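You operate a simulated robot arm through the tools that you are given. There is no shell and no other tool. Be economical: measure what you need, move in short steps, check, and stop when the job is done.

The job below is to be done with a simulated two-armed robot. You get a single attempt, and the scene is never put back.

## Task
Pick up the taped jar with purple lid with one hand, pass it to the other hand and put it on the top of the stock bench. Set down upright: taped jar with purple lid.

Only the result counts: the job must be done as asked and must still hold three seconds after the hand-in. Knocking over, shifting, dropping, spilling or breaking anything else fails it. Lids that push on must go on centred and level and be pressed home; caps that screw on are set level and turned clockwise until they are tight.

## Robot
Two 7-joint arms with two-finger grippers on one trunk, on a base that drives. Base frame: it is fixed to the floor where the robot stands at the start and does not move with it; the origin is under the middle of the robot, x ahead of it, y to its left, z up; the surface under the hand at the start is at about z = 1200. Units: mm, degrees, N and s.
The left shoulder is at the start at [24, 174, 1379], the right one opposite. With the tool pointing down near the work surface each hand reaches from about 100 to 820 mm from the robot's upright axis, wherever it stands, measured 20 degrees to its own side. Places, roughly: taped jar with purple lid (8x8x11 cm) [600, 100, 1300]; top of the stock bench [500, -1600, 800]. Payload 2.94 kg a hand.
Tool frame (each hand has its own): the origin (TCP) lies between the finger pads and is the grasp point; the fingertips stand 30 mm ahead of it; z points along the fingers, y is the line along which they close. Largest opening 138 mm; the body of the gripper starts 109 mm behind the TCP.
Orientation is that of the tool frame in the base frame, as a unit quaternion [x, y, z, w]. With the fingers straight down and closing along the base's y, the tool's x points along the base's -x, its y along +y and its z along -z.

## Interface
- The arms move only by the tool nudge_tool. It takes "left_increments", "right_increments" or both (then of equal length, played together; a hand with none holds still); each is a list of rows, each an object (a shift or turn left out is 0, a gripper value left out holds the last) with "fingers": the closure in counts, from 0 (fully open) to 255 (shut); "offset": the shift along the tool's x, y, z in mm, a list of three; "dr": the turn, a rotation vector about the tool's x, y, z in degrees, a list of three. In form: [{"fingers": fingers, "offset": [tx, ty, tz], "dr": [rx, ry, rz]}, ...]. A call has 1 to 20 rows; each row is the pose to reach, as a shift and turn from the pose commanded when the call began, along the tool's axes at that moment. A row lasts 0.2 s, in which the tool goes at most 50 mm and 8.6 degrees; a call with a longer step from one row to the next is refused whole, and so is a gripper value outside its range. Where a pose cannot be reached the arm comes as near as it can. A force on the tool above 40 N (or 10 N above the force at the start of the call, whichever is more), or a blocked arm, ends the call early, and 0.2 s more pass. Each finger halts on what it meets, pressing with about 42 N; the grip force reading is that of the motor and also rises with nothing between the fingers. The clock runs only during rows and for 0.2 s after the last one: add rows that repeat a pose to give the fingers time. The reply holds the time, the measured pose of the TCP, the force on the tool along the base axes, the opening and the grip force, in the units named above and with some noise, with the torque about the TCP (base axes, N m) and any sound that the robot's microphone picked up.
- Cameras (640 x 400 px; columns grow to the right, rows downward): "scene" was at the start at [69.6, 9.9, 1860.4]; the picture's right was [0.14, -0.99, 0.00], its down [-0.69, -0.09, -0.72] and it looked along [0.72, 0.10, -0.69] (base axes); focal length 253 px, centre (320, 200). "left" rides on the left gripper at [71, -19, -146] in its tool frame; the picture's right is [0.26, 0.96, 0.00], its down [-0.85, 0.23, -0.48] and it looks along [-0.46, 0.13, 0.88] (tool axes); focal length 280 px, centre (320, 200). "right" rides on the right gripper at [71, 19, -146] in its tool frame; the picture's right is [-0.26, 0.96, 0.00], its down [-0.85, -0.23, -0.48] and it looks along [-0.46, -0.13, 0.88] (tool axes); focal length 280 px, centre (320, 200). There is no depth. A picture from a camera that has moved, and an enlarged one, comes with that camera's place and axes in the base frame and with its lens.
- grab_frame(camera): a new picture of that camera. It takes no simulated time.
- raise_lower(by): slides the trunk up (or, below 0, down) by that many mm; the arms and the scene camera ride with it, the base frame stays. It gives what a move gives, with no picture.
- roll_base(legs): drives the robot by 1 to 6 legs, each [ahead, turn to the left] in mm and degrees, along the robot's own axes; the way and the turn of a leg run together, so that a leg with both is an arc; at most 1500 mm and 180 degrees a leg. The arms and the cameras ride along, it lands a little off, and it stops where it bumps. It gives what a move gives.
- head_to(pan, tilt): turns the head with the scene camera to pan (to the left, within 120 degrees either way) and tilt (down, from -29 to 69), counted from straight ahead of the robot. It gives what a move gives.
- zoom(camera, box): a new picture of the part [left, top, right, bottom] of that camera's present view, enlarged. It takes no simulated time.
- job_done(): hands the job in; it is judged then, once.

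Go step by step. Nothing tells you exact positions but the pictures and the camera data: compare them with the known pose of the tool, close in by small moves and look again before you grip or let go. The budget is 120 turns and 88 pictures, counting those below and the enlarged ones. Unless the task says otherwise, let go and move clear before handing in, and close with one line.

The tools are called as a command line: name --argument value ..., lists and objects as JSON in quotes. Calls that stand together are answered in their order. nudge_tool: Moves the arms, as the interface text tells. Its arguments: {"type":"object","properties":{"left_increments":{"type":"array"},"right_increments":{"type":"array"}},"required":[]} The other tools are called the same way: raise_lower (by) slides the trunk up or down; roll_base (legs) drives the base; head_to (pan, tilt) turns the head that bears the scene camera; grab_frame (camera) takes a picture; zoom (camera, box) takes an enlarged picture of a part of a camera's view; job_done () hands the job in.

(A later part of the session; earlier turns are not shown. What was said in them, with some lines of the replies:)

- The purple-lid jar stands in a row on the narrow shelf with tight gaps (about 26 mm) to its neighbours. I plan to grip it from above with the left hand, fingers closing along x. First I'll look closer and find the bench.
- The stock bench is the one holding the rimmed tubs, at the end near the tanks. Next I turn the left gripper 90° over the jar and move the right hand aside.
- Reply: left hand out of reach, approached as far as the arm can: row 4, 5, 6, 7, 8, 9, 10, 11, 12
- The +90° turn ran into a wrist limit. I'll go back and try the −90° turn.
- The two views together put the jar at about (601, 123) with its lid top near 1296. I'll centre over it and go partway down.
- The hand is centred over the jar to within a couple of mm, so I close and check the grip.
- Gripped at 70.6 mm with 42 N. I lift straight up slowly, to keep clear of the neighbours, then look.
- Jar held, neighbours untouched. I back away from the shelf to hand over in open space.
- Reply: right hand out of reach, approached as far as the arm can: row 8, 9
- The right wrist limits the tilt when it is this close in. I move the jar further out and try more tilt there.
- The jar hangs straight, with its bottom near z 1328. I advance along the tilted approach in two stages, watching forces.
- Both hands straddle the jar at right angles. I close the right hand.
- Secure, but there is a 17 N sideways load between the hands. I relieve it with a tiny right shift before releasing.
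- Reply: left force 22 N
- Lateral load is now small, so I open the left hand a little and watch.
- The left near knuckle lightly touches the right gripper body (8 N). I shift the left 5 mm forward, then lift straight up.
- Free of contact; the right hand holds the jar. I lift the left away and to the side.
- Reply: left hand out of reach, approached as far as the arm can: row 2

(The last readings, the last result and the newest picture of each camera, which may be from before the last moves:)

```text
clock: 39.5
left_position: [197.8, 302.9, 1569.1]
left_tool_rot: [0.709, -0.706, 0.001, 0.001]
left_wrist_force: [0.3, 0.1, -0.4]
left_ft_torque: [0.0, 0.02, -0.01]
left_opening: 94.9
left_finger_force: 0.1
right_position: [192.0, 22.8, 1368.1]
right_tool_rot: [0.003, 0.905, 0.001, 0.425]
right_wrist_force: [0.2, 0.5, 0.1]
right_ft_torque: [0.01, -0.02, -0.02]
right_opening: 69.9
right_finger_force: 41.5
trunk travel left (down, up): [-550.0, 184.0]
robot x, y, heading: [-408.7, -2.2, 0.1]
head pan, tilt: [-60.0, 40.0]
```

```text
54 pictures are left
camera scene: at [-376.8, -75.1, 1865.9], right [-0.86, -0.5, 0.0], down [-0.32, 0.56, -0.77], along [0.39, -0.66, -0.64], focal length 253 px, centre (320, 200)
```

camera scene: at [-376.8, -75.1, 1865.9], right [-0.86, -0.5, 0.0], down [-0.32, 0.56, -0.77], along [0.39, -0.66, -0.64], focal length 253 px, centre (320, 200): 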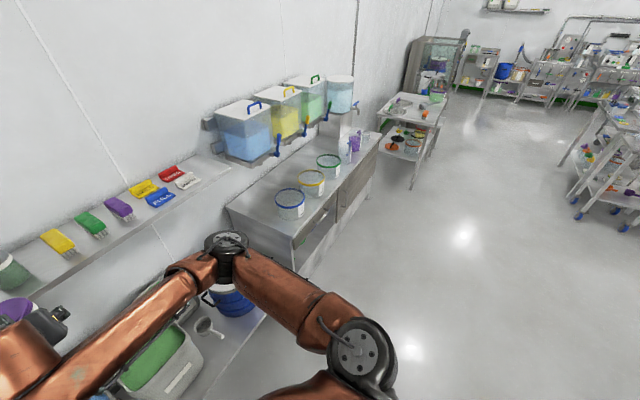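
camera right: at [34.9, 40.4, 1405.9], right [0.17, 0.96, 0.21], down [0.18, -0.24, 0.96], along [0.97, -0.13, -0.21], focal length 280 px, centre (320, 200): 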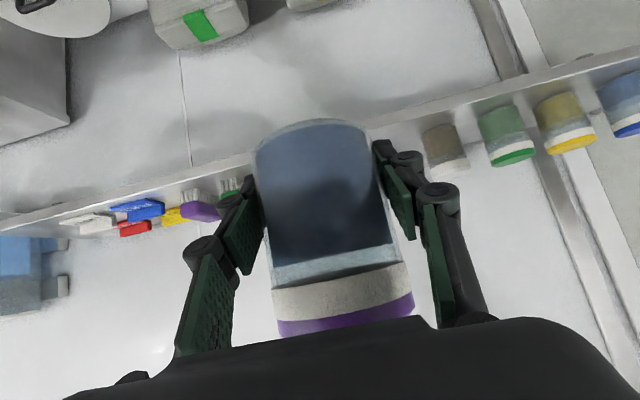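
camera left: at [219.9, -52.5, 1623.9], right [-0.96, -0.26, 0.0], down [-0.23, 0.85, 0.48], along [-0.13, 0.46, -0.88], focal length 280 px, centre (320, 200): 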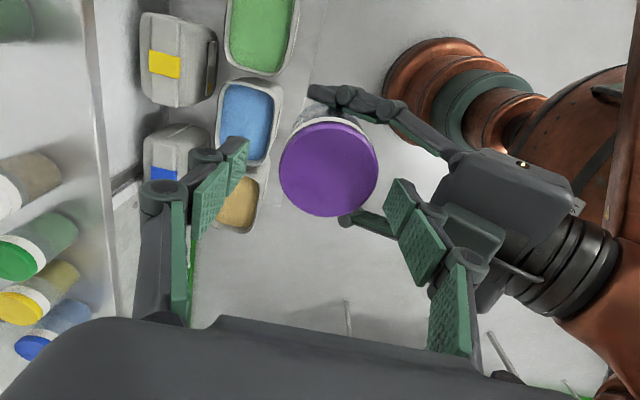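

The jar sits well in the right hand. The bench runs from about y −800 to −2300 with its front edge at x ≈ 200. I drive along the aisle and look at it from the front.

roll_base --legs '[[0, -90], [1000, 0], [0, 90]]'

head_to --pan -10 --tilt 40

grab_frame --camera "scene"

```text
clock: 52.3
left_position: [189.3, -741.7, 1569.4]
left_tool_rot: [-0.686, 0.728, -0.001, -0.001]
left_wrist_force: [0.4, -0.7, -0.2]
left_ft_torque: [0.01, 0.01, -0.01]
left_opening: 94.6
left_finger_force: 0.0
right_position: [167.0, -1019.4, 1367.6]
right_tool_rot: [0.031, 0.905, -0.013, 0.425]
right_wrist_force: [0.0, 0.7, -0.4]
right_ft_torque: [-0.01, 0.01, 0.03]
right_opening: 70.1
right_finger_force: 42.0
trunk travel left (down, up): [-550.0, 184.0]
robot x, y, heading: [-434.5, -1009.8, -3.3]
head pan, tilt: [-60.0, 40.0]
```

```text
clock: 53.5
left_position: [188.5, -741.1, 1568.3]
left_tool_rot: [-0.686, 0.728, -0.001, -0.001]
left_wrist_force: [-0.4, -0.5, 0.1]
left_ft_torque: [0.0, 0.01, 0.02]
left_opening: 94.5
left_finger_force: 0.0
right_position: [166.5, -1021.1, 1367.2]
right_tool_rot: [0.031, 0.905, -0.012, 0.425]
right_wrist_force: [0.3, -0.7, -0.4]
right_ft_torque: [0.01, -0.02, -0.04]
right_opening: 69.8
right_finger_force: 42.0
trunk travel left (down, up): [-550.0, 184.0]
robot x, y, heading: [-431.2, -1005.7, -3.6]
head pan, tilt: [-10.0, 40.0]
```

```text
53 pictures are left
camera scene: at [-363.0, -1025.6, 1865.8], right [-0.23, -0.97, 0.0], down [-0.63, 0.15, -0.77], along [0.74, -0.18, -0.64], focal length 253 px, centre (320, 200)
```

scene: 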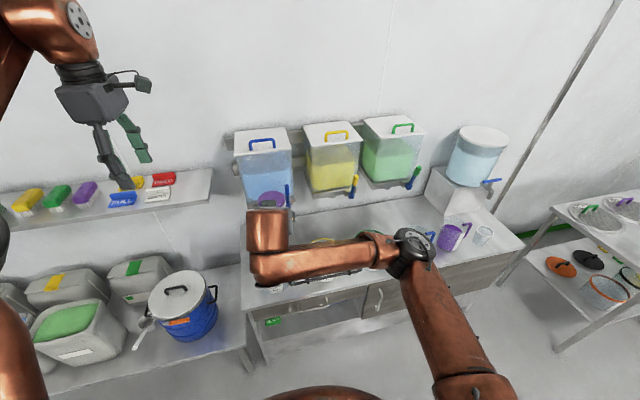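

roll_base --legs '[[0, -86.5], [800, 0], [0, 90]]'

head_to --pan 20 --tilt 40

grab_frame --camera "scene"

```text
clock: 65.4
left_position: [156.5, -1557.8, 1568.9]
left_tool_rot: [-0.683, 0.731, 0.0, -0.002]
left_wrist_force: [0.2, -0.2, -0.7]
left_ft_torque: [0.01, 0.01, 0.0]
left_opening: 94.9
left_finger_force: 0.0
right_position: [133.2, -1836.0, 1367.2]
right_tool_rot: [0.034, 0.904, -0.014, 0.425]
right_wrist_force: [0.8, 0.3, -0.3]
right_ft_torque: [0.03, 0.03, 0.0]
right_opening: 70.0
right_finger_force: 42.3
trunk travel left (down, up): [-550.0, 184.0]
robot x, y, heading: [-468.3, -1817.8, -4.1]
head pan, tilt: [-10.0, 40.0]
```

```text
clock: 66.3
left_position: [155.6, -1558.1, 1567.9]
left_tool_rot: [-0.683, 0.731, 0.0, -0.002]
left_wrist_force: [0.7, -0.2, 0.1]
left_ft_torque: [0.0, 0.03, -0.01]
left_opening: 94.7
left_finger_force: 0.0
right_position: [131.3, -1836.8, 1368.2]
right_tool_rot: [0.035, 0.905, -0.014, 0.424]
right_wrist_force: [-0.4, -0.3, 0.4]
right_ft_torque: [-0.02, 0.05, -0.01]
right_opening: 70.1
right_finger_force: 42.1
trunk travel left (down, up): [-550.0, 184.0]
robot x, y, heading: [-469.3, -1817.5, -3.7]
head pan, tilt: [20.0, 40.0]
```

```text
52 pictures are left
camera scene: at [-398.9, -1794.4, 1865.8], right [0.28, -0.96, 0.0], down [-0.62, -0.18, -0.77], along [0.74, 0.21, -0.64], focal length 253 px, centre (320, 200)
```

scene: 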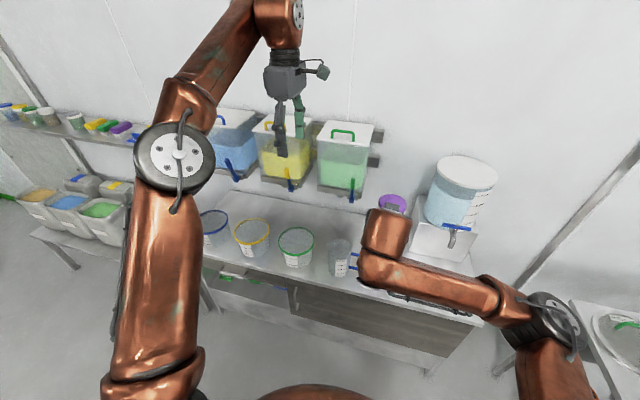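

zoom --camera "scene" --box '[200, 160, 424, 300]'

```text
2.86 times, centred on (312, 230) of scene
camera zoom: at [-398.9, -1794.4, 1865.8], right [0.28, -0.96, 0.0], down [-0.62, -0.18, -0.77], along [0.74, 0.21, -0.64], focal length 724 px, centre (343, 114)
```

zoom: 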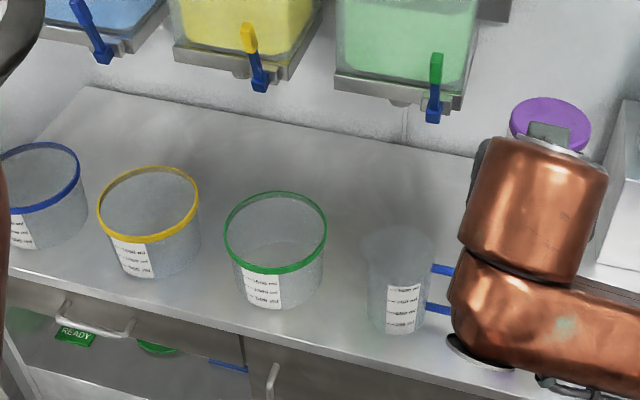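

Space on the bench is tight between the tubs. The front right corner beyond the metal cup (around x 290, y −2215) looks free, so I turn the robot to get a clear view of it.

roll_base --legs '[[0, -46]]'

grab_frame --camera "scene"

```text
clock: 68.8
left_position: [154.8, -2080.8, 1567.8]
left_tool_rot: [-0.348, 0.938, 0.001, -0.002]
left_wrist_force: [0.2, -0.2, -0.8]
left_ft_torque: [0.05, 0.0, 0.01]
left_opening: 94.6
left_finger_force: 0.1
right_position: [-59.2, -2257.9, 1367.0]
right_tool_rot: [0.38, 0.821, -0.177, 0.388]
right_wrist_force: [0.0, -0.1, -0.6]
right_ft_torque: [0.02, -0.01, 0.0]
right_opening: 69.9
right_finger_force: 42.1
trunk travel left (down, up): [-550.0, 184.0]
robot x, y, heading: [-475.1, -1816.3, -49.2]
head pan, tilt: [20.0, 40.0]
```

```text
50 pictures are left
camera scene: at [-402.0, -1850.9, 1865.8], right [-0.49, -0.87, 0.0], down [-0.56, 0.31, -0.77], along [0.67, -0.37, -0.64], focal length 253 px, centre (320, 200)
```

scene: 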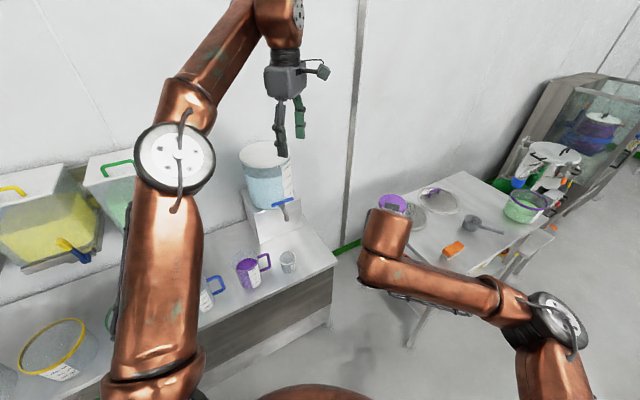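

zoom --camera "scene" --box '[200, 190, 360, 320]'

```text
3.08 times, centred on (280, 255) of scene
camera zoom: at [-402.0, -1850.9, 1865.8], right [-0.49, -0.87, 0.0], down [-0.56, 0.31, -0.77], along [0.67, -0.37, -0.64], focal length 780 px, centre (443, 31)
```

zoom: 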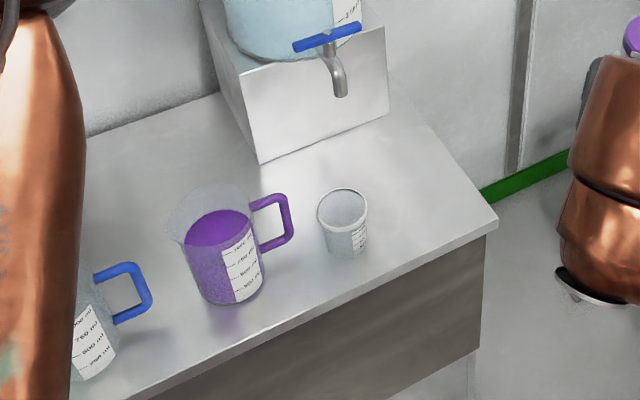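

Clear view: bench corner at about (235, −2303), cup at (311, −2070), stand beyond x 550, so (325, −2205) is free. I tuck the left hand back, then drive to put the jar above that spot.

nudge_tool --left_increments '[{"offset": [-5, 30, 0]}, {"offset": [-10, 60, 0]}, {"offset": [-15, 90, 0]}, {"offset": [-20, 120, 0]}, {"offset": [-30, 150, 0]}, {"offset": [-40, 180, 0]}, {"offset": [-50, 210, 0]}, {"offset": [-60, 240, 0]}, {"offset": [-70, 270, 0]}, {"offset": [-80, 290, 0]}, {"offset": [-80, 290, 0]}]'

roll_base --legs '[[0, 6.5], [304, 0], [0, 22.7]]'

grab_frame --camera "scene"

grab_frame --camera "right"

```text
clock: 71.2
left_position: [28.0, -1831.5, 1552.6]
left_tool_rot: [-0.348, 0.938, -0.001, 0.0]
left_wrist_force: [0.0, -0.1, 0.2]
left_ft_torque: [-0.01, -0.02, -0.02]
left_opening: 94.8
left_finger_force: 0.0
left hand out of reach, approached as far as the arm can: row 9, 10, 11
right_position: [-60.3, -2258.3, 1367.9]
right_tool_rot: [0.381, 0.821, -0.176, 0.386]
right_wrist_force: [-0.8, 0.2, 0.1]
right_ft_torque: [0.02, 0.01, 0.02]
right_opening: 69.6
right_finger_force: 42.1
trunk travel left (down, up): [-550.0, 184.0]
robot x, y, heading: [-468.7, -1817.3, -49.3]
head pan, tilt: [20.0, 40.0]
```

```text
clock: 75.0
left_position: [189.7, -1789.5, 1554.5]
left_tool_rot: [-0.574, 0.819, 0.001, -0.001]
left_wrist_force: [0.3, -0.2, -0.9]
left_ft_torque: [0.0, 0.01, 0.01]
left_opening: 94.8
left_finger_force: 0.1
right_position: [321.6, -2204.8, 1367.5]
right_tool_rot: [0.16, 0.891, -0.073, 0.419]
right_wrist_force: [-0.3, 0.2, -0.2]
right_ft_torque: [0.0, 0.02, -0.03]
right_opening: 70.0
right_finger_force: 42.2
trunk travel left (down, up): [-550.0, 184.0]
robot x, y, heading: [-250.6, -2023.1, -19.9]
head pan, tilt: [20.0, 40.0]
```

```text
48 pictures are left
camera scene: at [-177.0, -2017.0, 1865.8], right [0.0, -1.0, 0.0], down [-0.64, 0.0, -0.77], along [0.77, 0.0, -0.64], focal length 253 px, centre (320, 200)
```

scene: 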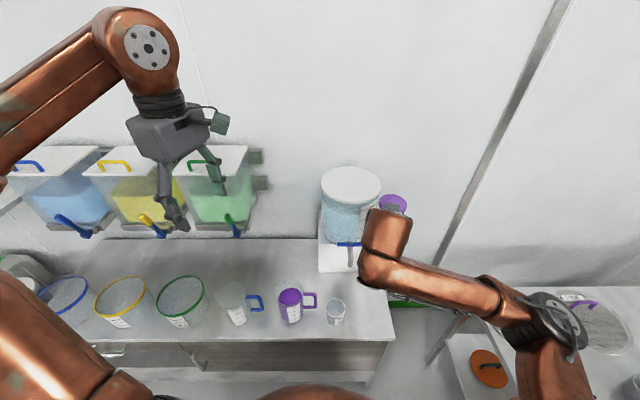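

```text
47 pictures are left
camera right: at [180.1, -2132.7, 1405.6], right [0.49, 0.85, 0.21], down [0.08, -0.28, 0.96], along [0.87, -0.45, -0.21], focal length 280 px, centre (320, 200)
```

right: 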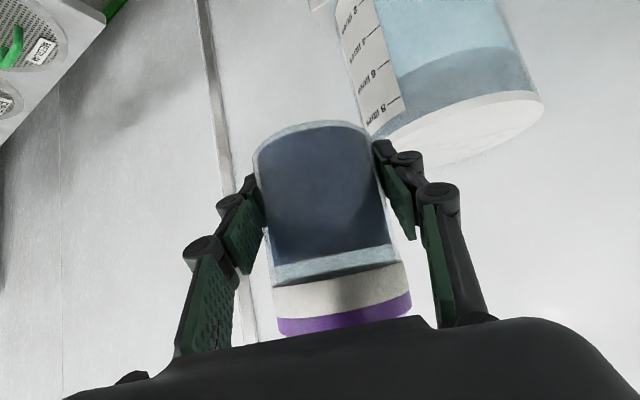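

The jar is over the free corner. I lower the trunk in stages.

raise_lower --by -350

grab_frame --camera "scene"

grab_frame --camera "right"

```text
clock: 78.4
left_position: [285.9, -1824.3, 1132.6]
left_tool_rot: [-0.572, 0.814, 0.083, -0.06]
left_wrist_force: [-0.3, -0.1, 0.6]
left_ft_torque: [-0.02, -0.04, -0.01]
left_opening: 94.6
left_finger_force: 0.0
right_position: [320.6, -2204.3, 1018.6]
right_tool_rot: [0.16, 0.891, -0.073, 0.419]
right_wrist_force: [0.7, 0.0, 0.0]
right_ft_torque: [0.02, -0.02, -0.01]
right_opening: 70.0
right_finger_force: 42.0
trunk travel left (down, up): [-200.0, 534.0]
robot x, y, heading: [-244.2, -2022.6, -20.0]
head pan, tilt: [20.0, 40.0]
```

```text
46 pictures are left
camera scene: at [-25.0, -2071.9, 1510.2], right [0.0, -1.0, 0.0], down [-0.64, 0.0, -0.77], along [0.77, 0.0, -0.64], focal length 253 px, centre (320, 200)
```

scene: 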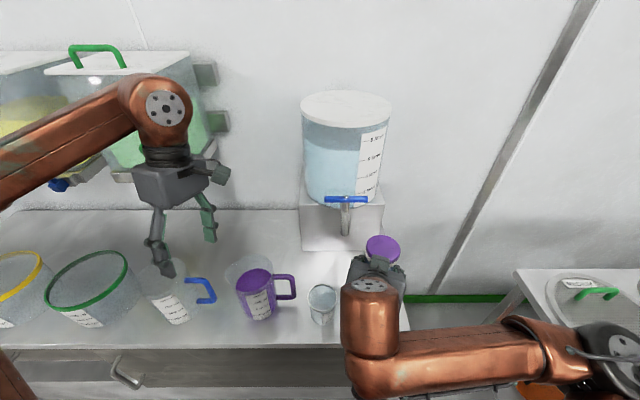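

```text
45 pictures are left
camera right: at [179.4, -2132.3, 1056.2], right [0.49, 0.85, 0.21], down [0.08, -0.28, 0.96], along [0.87, -0.45, -0.21], focal length 280 px, centre (320, 200)
```

right: 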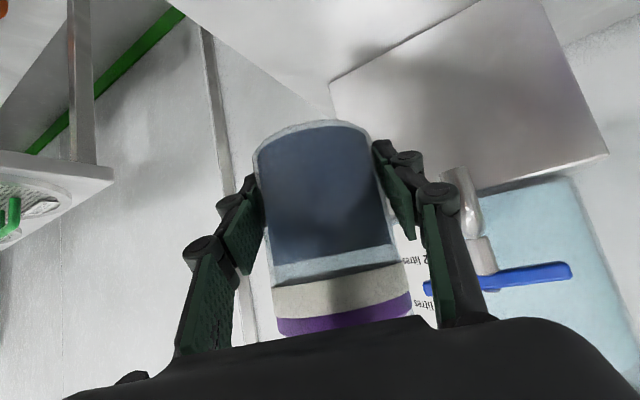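

nudge_tool --right_increments '[{"offset": [15.4, 0, 12.8]}, {"offset": [30.8, 0, 25.6]}, {"offset": [46.1, 0, 38.3]}, {"offset": [61.5, 0, 51.1]}, {"offset": [76.9, 0, 63.9]}, {"offset": [76.9, 0, 63.9]}]'

grab_frame --camera "scene"

grab_frame --camera "right"

```text
clock: 79.8
left_position: [286.2, -1823.2, 1130.7]
left_tool_rot: [-0.571, 0.815, 0.083, -0.059]
left_wrist_force: [-0.7, -0.7, -0.3]
left_ft_torque: [0.0, 0.01, -0.01]
left_opening: 94.8
left_finger_force: 0.1
right_position: [319.1, -2202.2, 918.9]
right_tool_rot: [0.16, 0.891, -0.073, 0.419]
right_wrist_force: [0.2, -0.1, -0.3]
right_ft_torque: [-0.01, 0.01, 0.0]
right_opening: 69.7
right_finger_force: 42.1
trunk travel left (down, up): [-200.0, 534.0]
robot x, y, heading: [-249.7, -2022.4, -19.7]
head pan, tilt: [20.0, 40.0]
```

```text
44 pictures are left
camera scene: at [-24.6, -2072.0, 1510.0], right [0.0, -1.0, 0.0], down [-0.64, 0.0, -0.77], along [0.77, 0.0, -0.64], focal length 253 px, centre (320, 200)
```

scene: 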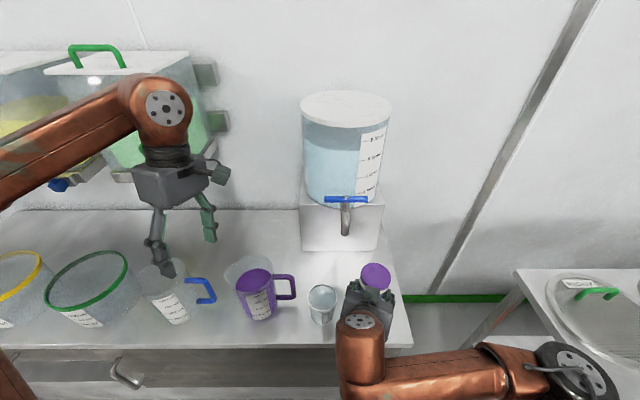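

```text
43 pictures are left
camera right: at [178.4, -2130.3, 955.4], right [0.49, 0.85, 0.21], down [0.08, -0.28, 0.96], along [0.87, -0.45, -0.21], focal length 280 px, centre (320, 200)
```

right: 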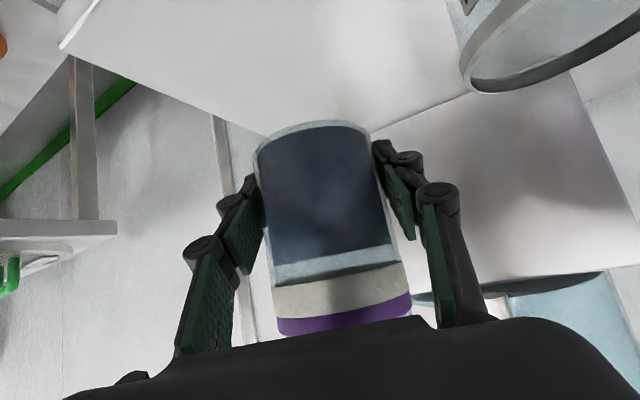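

zoom --camera "scene" --box '[270, 230, 430, 350]'

```text
3.33 times, centred on (350, 290) of scene
camera zoom: at [-24.6, -2072.0, 1510.0], right [0.0, -1.0, 0.0], down [-0.64, 0.0, -0.77], along [0.77, 0.0, -0.64], focal length 845 px, centre (220, -100)
```

zoom: 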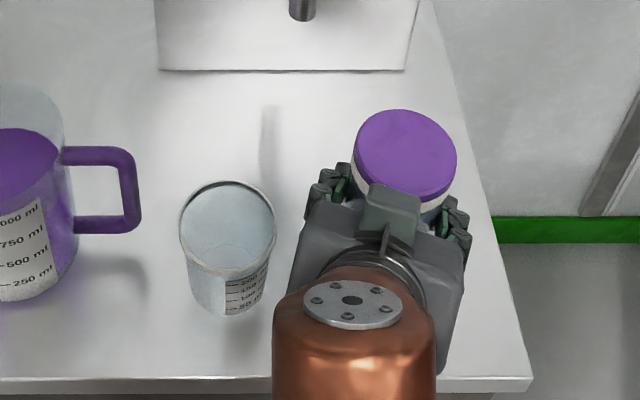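

The cup is about 30 mm clear of the fingers. I shift the jar 20 mm further from it and lower to near the surface.

nudge_tool --right_increments '[{"offset": [0, -10, 0]}, {"offset": [0, -20, 0]}, {"offset": [15.4, -20, 12.8]}, {"offset": [30.8, -20, 25.6]}, {"offset": [42.3, -20, 35.1]}, {"offset": [48.4, -20, 40.3]}, {"offset": [48.4, -20, 40.3]}]'

zoom --camera "scene" --box '[270, 230, 430, 350]'

grab_frame --camera "right"

```text
clock: 81.4
left_position: [285.3, -1823.6, 1132.3]
left_tool_rot: [-0.571, 0.815, 0.083, -0.059]
left_wrist_force: [-0.3, 0.5, 0.4]
left_ft_torque: [0.04, 0.0, 0.03]
left_opening: 94.3
left_finger_force: 0.1
right_position: [313.9, -2221.3, 853.1]
right_tool_rot: [0.16, 0.891, -0.073, 0.418]
right_wrist_force: [0.7, -0.2, -0.8]
right_ft_torque: [0.01, 0.04, 0.01]
right_opening: 69.7
right_finger_force: 42.0
trunk travel left (down, up): [-200.0, 534.0]
robot x, y, heading: [-251.6, -2022.2, -19.7]
head pan, tilt: [20.0, 40.0]
```

```text
3.33 times, centred on (350, 290) of scene
camera zoom: at [-24.4, -2072.0, 1510.0], right [0.0, -1.0, 0.0], down [-0.64, 0.0, -0.77], along [0.77, 0.0, -0.64], focal length 845 px, centre (220, -100)
```

zoom: 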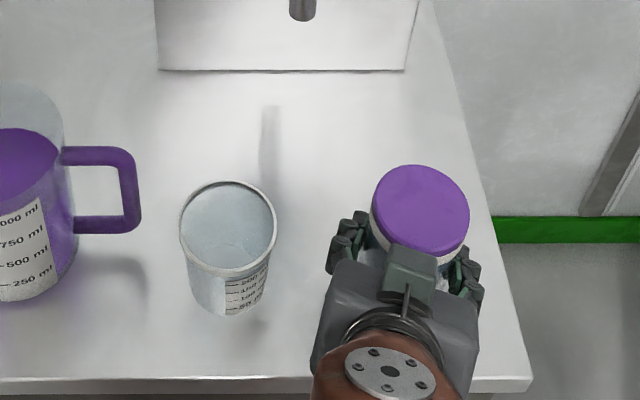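

```text
40 pictures are left
camera right: at [172.9, -2150.2, 891.2], right [0.49, 0.85, 0.21], down [0.08, -0.28, 0.96], along [0.87, -0.45, -0.21], focal length 280 px, centre (320, 200)
```

right: 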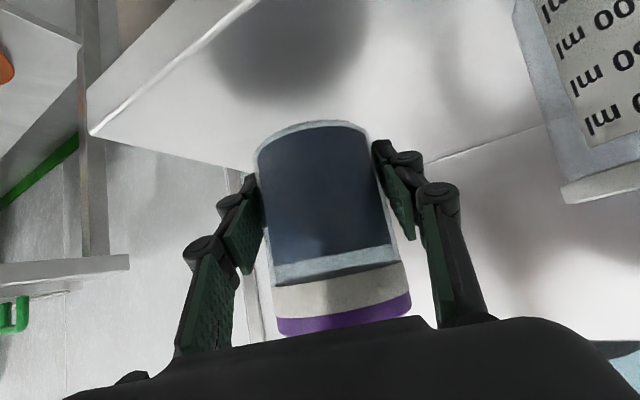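

Jar is just above the surface with good margins all round. I lower slowly until I feel contact.

nudge_tool --right_increments '[{"offset": [1.5, 0, 1.3]}, {"offset": [3.1, 0, 2.6]}, {"offset": [4.6, 0, 3.8]}, {"offset": [6.2, 0, 5.1]}, {"offset": [6.2, 0, 5.1]}]'

```text
clock: 82.6
left_position: [286.1, -1823.8, 1131.3]
left_tool_rot: [-0.572, 0.814, 0.084, -0.059]
left_wrist_force: [-0.3, 0.3, -0.8]
left_ft_torque: [0.01, 0.0, 0.01]
left_opening: 94.6
left_finger_force: 0.0
right_position: [314.2, -2221.8, 845.8]
right_tool_rot: [0.16, 0.891, -0.073, 0.419]
right_wrist_force: [-0.4, 0.7, -0.3]
right_ft_torque: [-0.02, 0.0, -0.01]
right_opening: 69.5
right_finger_force: 41.7
trunk travel left (down, up): [-200.0, 534.0]
robot x, y, heading: [-251.6, -2022.1, -20.3]
head pan, tilt: [20.0, 40.0]
```

nudge_tool --right_increments '[{"offset": [0.8, 0, 0.6]}, {"offset": [1.5, 0, 1.3]}, {"offset": [2.3, 0, 1.9]}, {"offset": [3.1, 0, 2.6]}, {"offset": [3.1, 0, 2.6]}]'

```text
clock: 83.8
left_position: [287.3, -1823.7, 1131.8]
left_tool_rot: [-0.571, 0.815, 0.083, -0.059]
left_wrist_force: [0.5, 0.3, 0.0]
left_ft_torque: [-0.02, 0.01, 0.0]
left_opening: 94.8
left_finger_force: 0.0
right_position: [315.9, -2222.8, 843.5]
right_tool_rot: [0.16, 0.891, -0.073, 0.419]
right_wrist_force: [-0.4, -0.2, -0.8]
right_ft_torque: [-0.01, -0.02, 0.02]
right_opening: 70.1
right_finger_force: 42.1
trunk travel left (down, up): [-200.0, 534.0]
robot x, y, heading: [-255.0, -2020.1, -20.0]
head pan, tilt: [20.0, 40.0]
```

nudge_tool --right_increments '[{"offset": [0.8, 0, 0.6]}, {"offset": [1.5, 0, 1.3]}, {"offset": [2.3, 0, 1.9]}, {"offset": [3.1, 0, 2.6]}, {"offset": [3.1, 0, 2.6]}]'

grab_frame --camera "right"

```text
clock: 85.0
left_position: [286.0, -1824.9, 1130.9]
left_tool_rot: [-0.572, 0.814, 0.082, -0.059]
left_wrist_force: [0.2, 0.1, -0.4]
left_ft_torque: [0.01, -0.02, 0.03]
left_opening: 94.7
left_finger_force: 0.1
right_position: [315.1, -2223.5, 837.6]
right_tool_rot: [0.161, 0.891, -0.074, 0.419]
right_wrist_force: [0.0, 0.7, 0.6]
right_ft_torque: [0.0, -0.02, -0.03]
right_opening: 69.6
right_finger_force: 41.8
trunk travel left (down, up): [-200.0, 534.0]
robot x, y, heading: [-250.5, -2020.2, -19.9]
head pan, tilt: [20.0, 40.0]
```

```text
39 pictures are left
camera right: at [173.7, -2152.1, 875.9], right [0.49, 0.85, 0.21], down [0.08, -0.28, 0.96], along [0.87, -0.45, -0.21], focal length 280 px, centre (320, 200)
```

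right: 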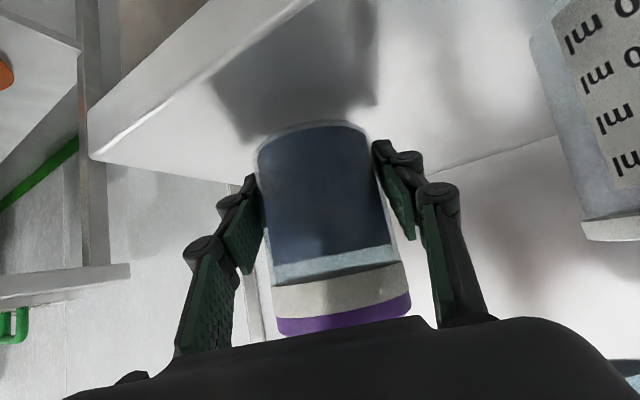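

nudge_tool --right_increments '[{"offset": [0.8, 0, 0.6]}, {"offset": [1.5, 0, 1.3]}, {"offset": [2.3, 0, 1.9]}, {"offset": [3.1, 0, 2.6]}, {"offset": [3.1, 0, 2.6]}]'

```text
clock: 86.2
left_position: [286.7, -1824.5, 1131.9]
left_tool_rot: [-0.571, 0.814, 0.083, -0.059]
left_wrist_force: [-0.2, 0.2, -0.2]
left_ft_torque: [0.0, -0.01, 0.0]
left_opening: 94.7
left_finger_force: 0.0
right_position: [315.4, -2223.2, 834.9]
right_tool_rot: [0.161, 0.89, -0.074, 0.419]
right_wrist_force: [-0.3, -0.5, -0.4]
right_ft_torque: [0.02, 0.01, 0.02]
right_opening: 69.8
right_finger_force: 41.7
trunk travel left (down, up): [-200.0, 534.0]
robot x, y, heading: [-251.9, -2023.1, -19.8]
head pan, tilt: [20.0, 40.0]
```

nudge_tool --right_increments '[{"offset": [0.8, 0, 0.6]}, {"offset": [1.5, 0, 1.3]}, {"offset": [2.3, 0, 1.9]}, {"offset": [3.1, 0, 2.6]}, {"offset": [3.1, 0, 2.6]}]'

zoom --camera "scene" --box '[270, 230, 430, 350]'

zoom --camera "right" --box '[200, 60, 440, 210]'

```text
clock: 87.4
left_position: [286.1, -1823.1, 1131.7]
left_tool_rot: [-0.571, 0.814, 0.083, -0.06]
left_wrist_force: [0.1, -0.5, 0.3]
left_ft_torque: [0.02, -0.02, -0.01]
left_opening: 94.9
left_finger_force: 0.1
right_position: [313.4, -2222.1, 830.8]
right_tool_rot: [0.161, 0.891, -0.073, 0.418]
right_wrist_force: [0.3, -0.1, 2.1]
right_ft_torque: [-0.15, -0.02, 0.01]
right_opening: 69.9
right_finger_force: 42.9
trunk travel left (down, up): [-200.0, 534.0]
robot x, y, heading: [-252.5, -2021.2, -19.9]
head pan, tilt: [20.0, 40.0]
```

```text
3.33 times, centred on (350, 290) of scene
camera zoom: at [-24.6, -2072.0, 1510.0], right [0.0, -1.0, 0.0], down [-0.64, 0.0, -0.77], along [0.77, 0.0, -0.64], focal length 845 px, centre (220, -100)
```

zoom: 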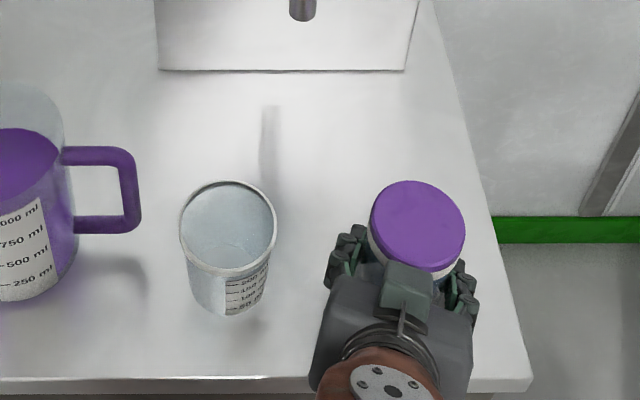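

```text
2.67 times, centred on (320, 135) of right
camera zoom: at [172.6, -2150.8, 868.9], right [0.49, 0.85, 0.21], down [0.08, -0.28, 0.96], along [0.87, -0.45, -0.21], focal length 748 px, centre (320, 373)
```

zoom: 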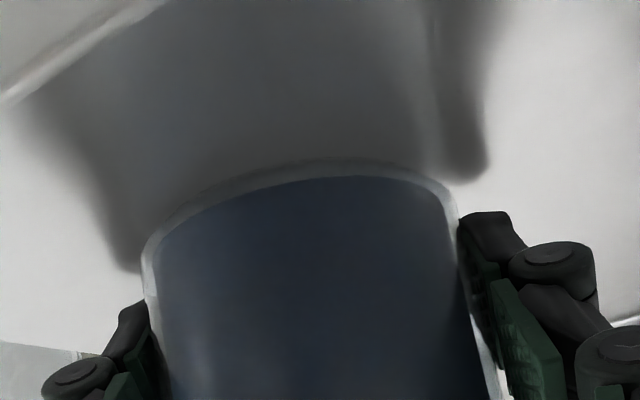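

First contact, on the −y edge, and the picture agrees that the jar leans about 2° towards −y. I raise 3 mm, level it, and lower again.

nudge_tool --right_increments '[{"offset": [-2.3, 0, -1.9]}, {"offset": [-2.3, 0, -1.9], "dr": [1.4, 0, -1.7]}, {"offset": [-2.3, 0, -1.9], "dr": [1.4, 0, -1.7]}]'

zoom --camera "right" --box '[200, 60, 440, 210]'

```text
clock: 88.2
left_position: [286.6, -1823.9, 1131.4]
left_tool_rot: [-0.571, 0.814, 0.083, -0.059]
left_wrist_force: [0.0, -0.6, -0.4]
left_ft_torque: [0.03, -0.04, 0.01]
left_opening: 94.9
left_finger_force: 0.1
right_position: [314.4, -2224.2, 834.6]
right_tool_rot: [0.152, 0.893, -0.09, 0.415]
right_wrist_force: [0.3, 0.6, -0.2]
right_ft_torque: [0.03, 0.02, -0.03]
right_opening: 69.7
right_finger_force: 42.0
trunk travel left (down, up): [-200.0, 534.0]
robot x, y, heading: [-252.1, -2019.2, -19.8]
head pan, tilt: [20.0, 40.0]
```

```text
2.67 times, centred on (320, 135) of right
camera zoom: at [173.5, -2150.5, 871.2], right [0.49, 0.85, 0.17], down [0.1, -0.25, 0.96], along [0.86, -0.46, -0.2], focal length 748 px, centre (320, 373)
```

zoom: 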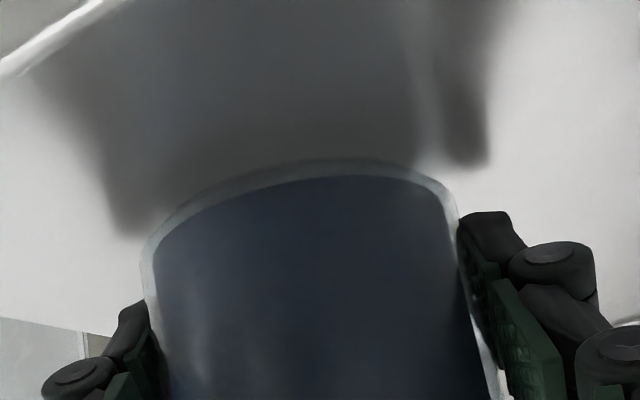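

nudge_tool --right_increments '[{"offset": [1.5, 0, 1.3]}, {"offset": [3.1, 0, 2.6]}, {"offset": [3.1, 0, 2.6]}]'

```text
clock: 89.0
left_position: [283.8, -1824.4, 1131.3]
left_tool_rot: [-0.571, 0.815, 0.083, -0.059]
left_wrist_force: [0.3, 0.6, -0.3]
left_ft_torque: [-0.04, -0.04, -0.02]
left_opening: 95.2
left_finger_force: 0.1
right_position: [314.4, -2220.9, 830.7]
right_tool_rot: [0.152, 0.892, -0.09, 0.416]
right_wrist_force: [-0.5, -0.3, 2.2]
right_ft_torque: [0.07, -0.04, -0.02]
right_opening: 69.8
right_finger_force: 42.3
trunk travel left (down, up): [-200.0, 534.0]
robot x, y, heading: [-251.8, -2019.4, -20.0]
head pan, tilt: [20.0, 40.0]
```

nudge_tool --right_increments '[{"offset": [0.5, 0, 0.4]}, {"offset": [0.9, 0, 0.75]}, {"offset": [0.9, 0, 0.75]}]'

```text
clock: 89.8
left_position: [284.4, -1823.6, 1131.7]
left_tool_rot: [-0.571, 0.815, 0.083, -0.06]
left_wrist_force: [-1.1, -0.7, 0.0]
left_ft_torque: [0.01, 0.0, 0.04]
left_opening: 94.9
left_finger_force: 0.1
right_position: [313.5, -2222.4, 831.2]
right_tool_rot: [0.152, 0.891, -0.09, 0.418]
right_wrist_force: [3.2, 0.9, 12.7]
right_ft_torque: [0.41, -0.3, -0.11]
right_opening: 70.0
right_finger_force: 42.1
trunk travel left (down, up): [-200.0, 534.0]
robot x, y, heading: [-252.1, -2016.1, -20.1]
head pan, tilt: [20.0, 40.0]
```

Seated on the bench. I ease off half a millimetre, then open the fingers slightly.

nudge_tool --right_increments '[{"offset": [-0.5, 0, -0.4]}, {"offset": [-0.5, 0, -0.4], "fingers": 115}, {"offset": [-0.5, 0, -0.4], "fingers": 100}, {"offset": [-0.5, 0, -0.4], "fingers": 85}, {"offset": [-0.5, 0, -0.4], "fingers": 85}, {"offset": [-0.5, 0, -0.4], "fingers": 85}]'

grab_frame --camera "right"

zoom --camera "scene" --box '[270, 230, 430, 350]'

```text
clock: 91.2
left_position: [286.5, -1824.8, 1131.6]
left_tool_rot: [-0.571, 0.815, 0.082, -0.059]
left_wrist_force: [0.0, 0.0, -0.9]
left_ft_torque: [0.03, 0.02, -0.03]
left_opening: 94.8
left_finger_force: 0.1
right_position: [314.0, -2221.9, 829.6]
right_tool_rot: [0.152, 0.892, -0.09, 0.415]
right_wrist_force: [-0.4, -0.1, -0.5]
right_ft_torque: [0.02, 0.02, -0.01]
right_opening: 92.2
right_finger_force: 0.0
trunk travel left (down, up): [-200.0, 534.0]
robot x, y, heading: [-250.5, -2018.3, -19.9]
head pan, tilt: [20.0, 40.0]
```

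```text
35 pictures are left
camera right: at [173.5, -2150.0, 866.7], right [0.49, 0.85, 0.17], down [0.1, -0.25, 0.96], along [0.86, -0.46, -0.2], focal length 280 px, centre (320, 200)
```

right: 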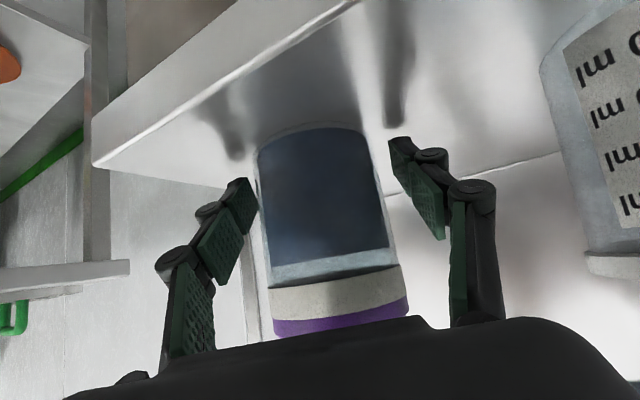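

```text
3.33 times, centred on (350, 290) of scene
camera zoom: at [-24.5, -2072.1, 1509.9], right [0.0, -1.0, 0.0], down [-0.64, 0.0, -0.77], along [0.77, 0.0, -0.64], focal length 845 px, centre (220, -100)
```

zoom: 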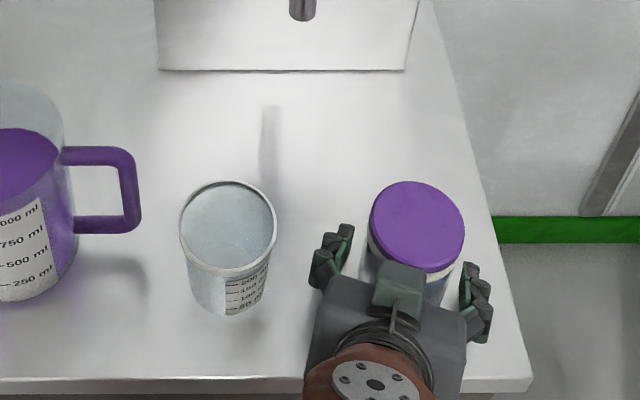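

Jar stands free and upright. I withdraw straight back along the tool axis.

nudge_tool --right_increments '[{"offset": [0, 0, -10]}, {"offset": [0, 0, -25]}, {"offset": [0, 0, -45]}, {"offset": [0, 0, -70]}, {"offset": [0, 0, -100]}, {"offset": [0, 0, -130]}, {"offset": [0, 0, -150]}, {"offset": [0, 0, -150]}]'

grab_frame --camera "scene"

grab_frame --camera "right"

```text
clock: 93.0
left_position: [285.8, -1824.2, 1132.4]
left_tool_rot: [-0.571, 0.815, 0.082, -0.059]
left_wrist_force: [0.4, -0.4, 0.1]
left_ft_torque: [0.01, 0.06, 0.01]
left_opening: 94.7
left_finger_force: 0.1
right_position: [237.5, -2160.5, 923.1]
right_tool_rot: [0.151, 0.893, -0.09, 0.415]
right_wrist_force: [0.1, -0.6, -0.3]
right_ft_torque: [-0.07, 0.02, 0.04]
right_opening: 92.0
right_finger_force: 0.1
right hand out of reach, approached as far as the arm can: row 5, 6, 7, 8
trunk travel left (down, up): [-200.0, 534.0]
robot x, y, heading: [-254.8, -2022.1, -19.8]
head pan, tilt: [20.0, 40.0]
```

```text
33 pictures are left
camera scene: at [-24.4, -2072.1, 1509.9], right [0.0, -1.0, 0.0], down [-0.64, 0.0, -0.77], along [0.77, 0.0, -0.64], focal length 253 px, centre (320, 200)
```

scene: 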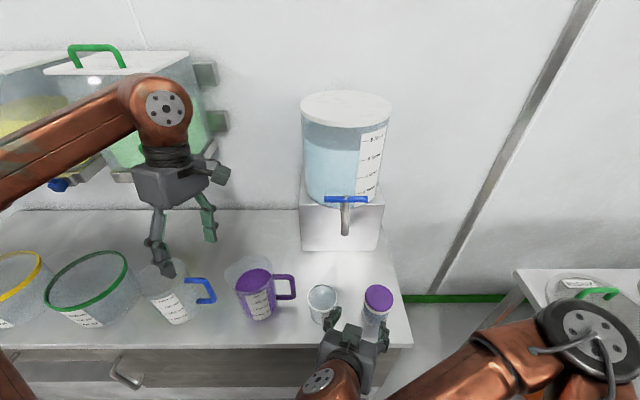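

```text
32 pictures are left
camera right: at [97.2, -2086.5, 960.6], right [0.49, 0.85, 0.17], down [0.1, -0.25, 0.96], along [0.86, -0.46, -0.2], focal length 280 px, centre (320, 200)
```

right: 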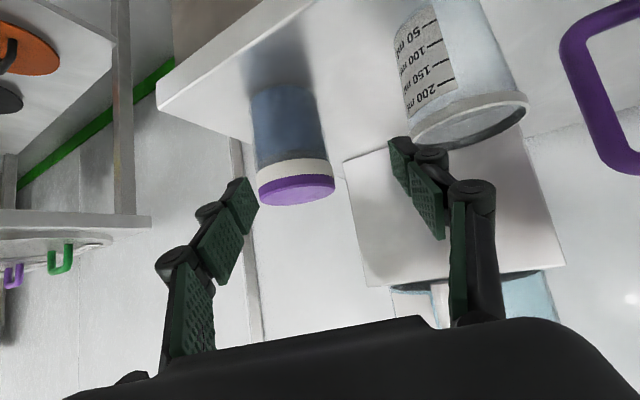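

zoom --camera "scene" --box '[270, 250, 430, 370]'

```text
3.33 times, centred on (350, 310) of scene
camera zoom: at [-24.4, -2072.1, 1509.9], right [0.0, -1.0, 0.0], down [-0.64, 0.0, -0.77], along [0.77, 0.0, -0.64], focal length 845 px, centre (220, -167)
```

zoom: 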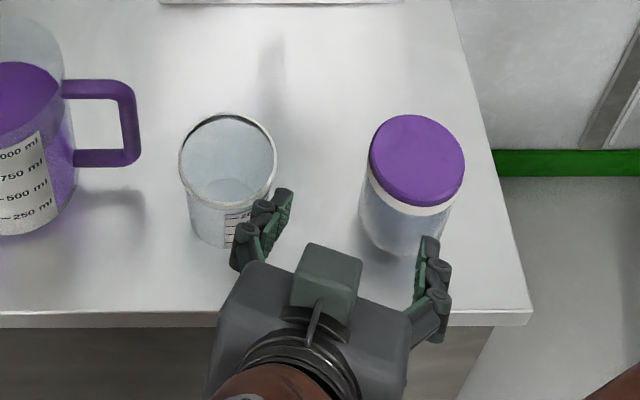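

Jar upright, cup untouched. I drive straight back to be clear of everything.

roll_base --legs '[[-250, 0]]'

grab_frame --camera "scene"

```text
clock: 94.8
left_position: [54.2, -1739.0, 1131.3]
left_tool_rot: [-0.572, 0.814, 0.082, -0.06]
left_wrist_force: [-0.8, 1.3, 0.4]
left_ft_torque: [-0.02, -0.1, -0.01]
left_opening: 94.3
left_finger_force: 0.1
right_position: [6.9, -2075.8, 923.1]
right_tool_rot: [0.153, 0.892, -0.091, 0.416]
right_wrist_force: [-0.7, 0.1, 0.3]
right_ft_torque: [-0.01, -0.02, -0.03]
right_opening: 92.1
right_finger_force: 0.0
trunk travel left (down, up): [-200.0, 534.0]
robot x, y, heading: [-481.9, -1937.9, -20.2]
head pan, tilt: [20.0, 40.0]
```

```text
30 pictures are left
camera scene: at [-255.9, -1987.3, 1510.0], right [0.0, -1.0, 0.0], down [-0.64, 0.0, -0.77], along [0.77, 0.0, -0.64], focal length 253 px, centre (320, 200)
```

scene: 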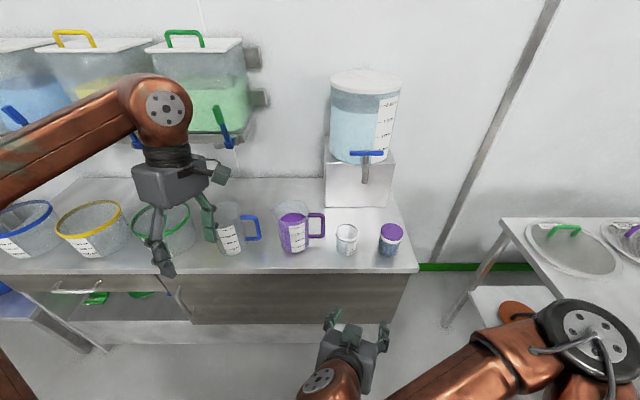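

The jar stands upright on the stock bench, the other items are in place and both hands are clear, so I hand in.

job_done

```text
The job is handed in.
```

The jar with the purple lid was picked up with the left hand, passed to the right, and set upright on the top of the stock bench, with nothing else visibly disturbed; the job is handed in.
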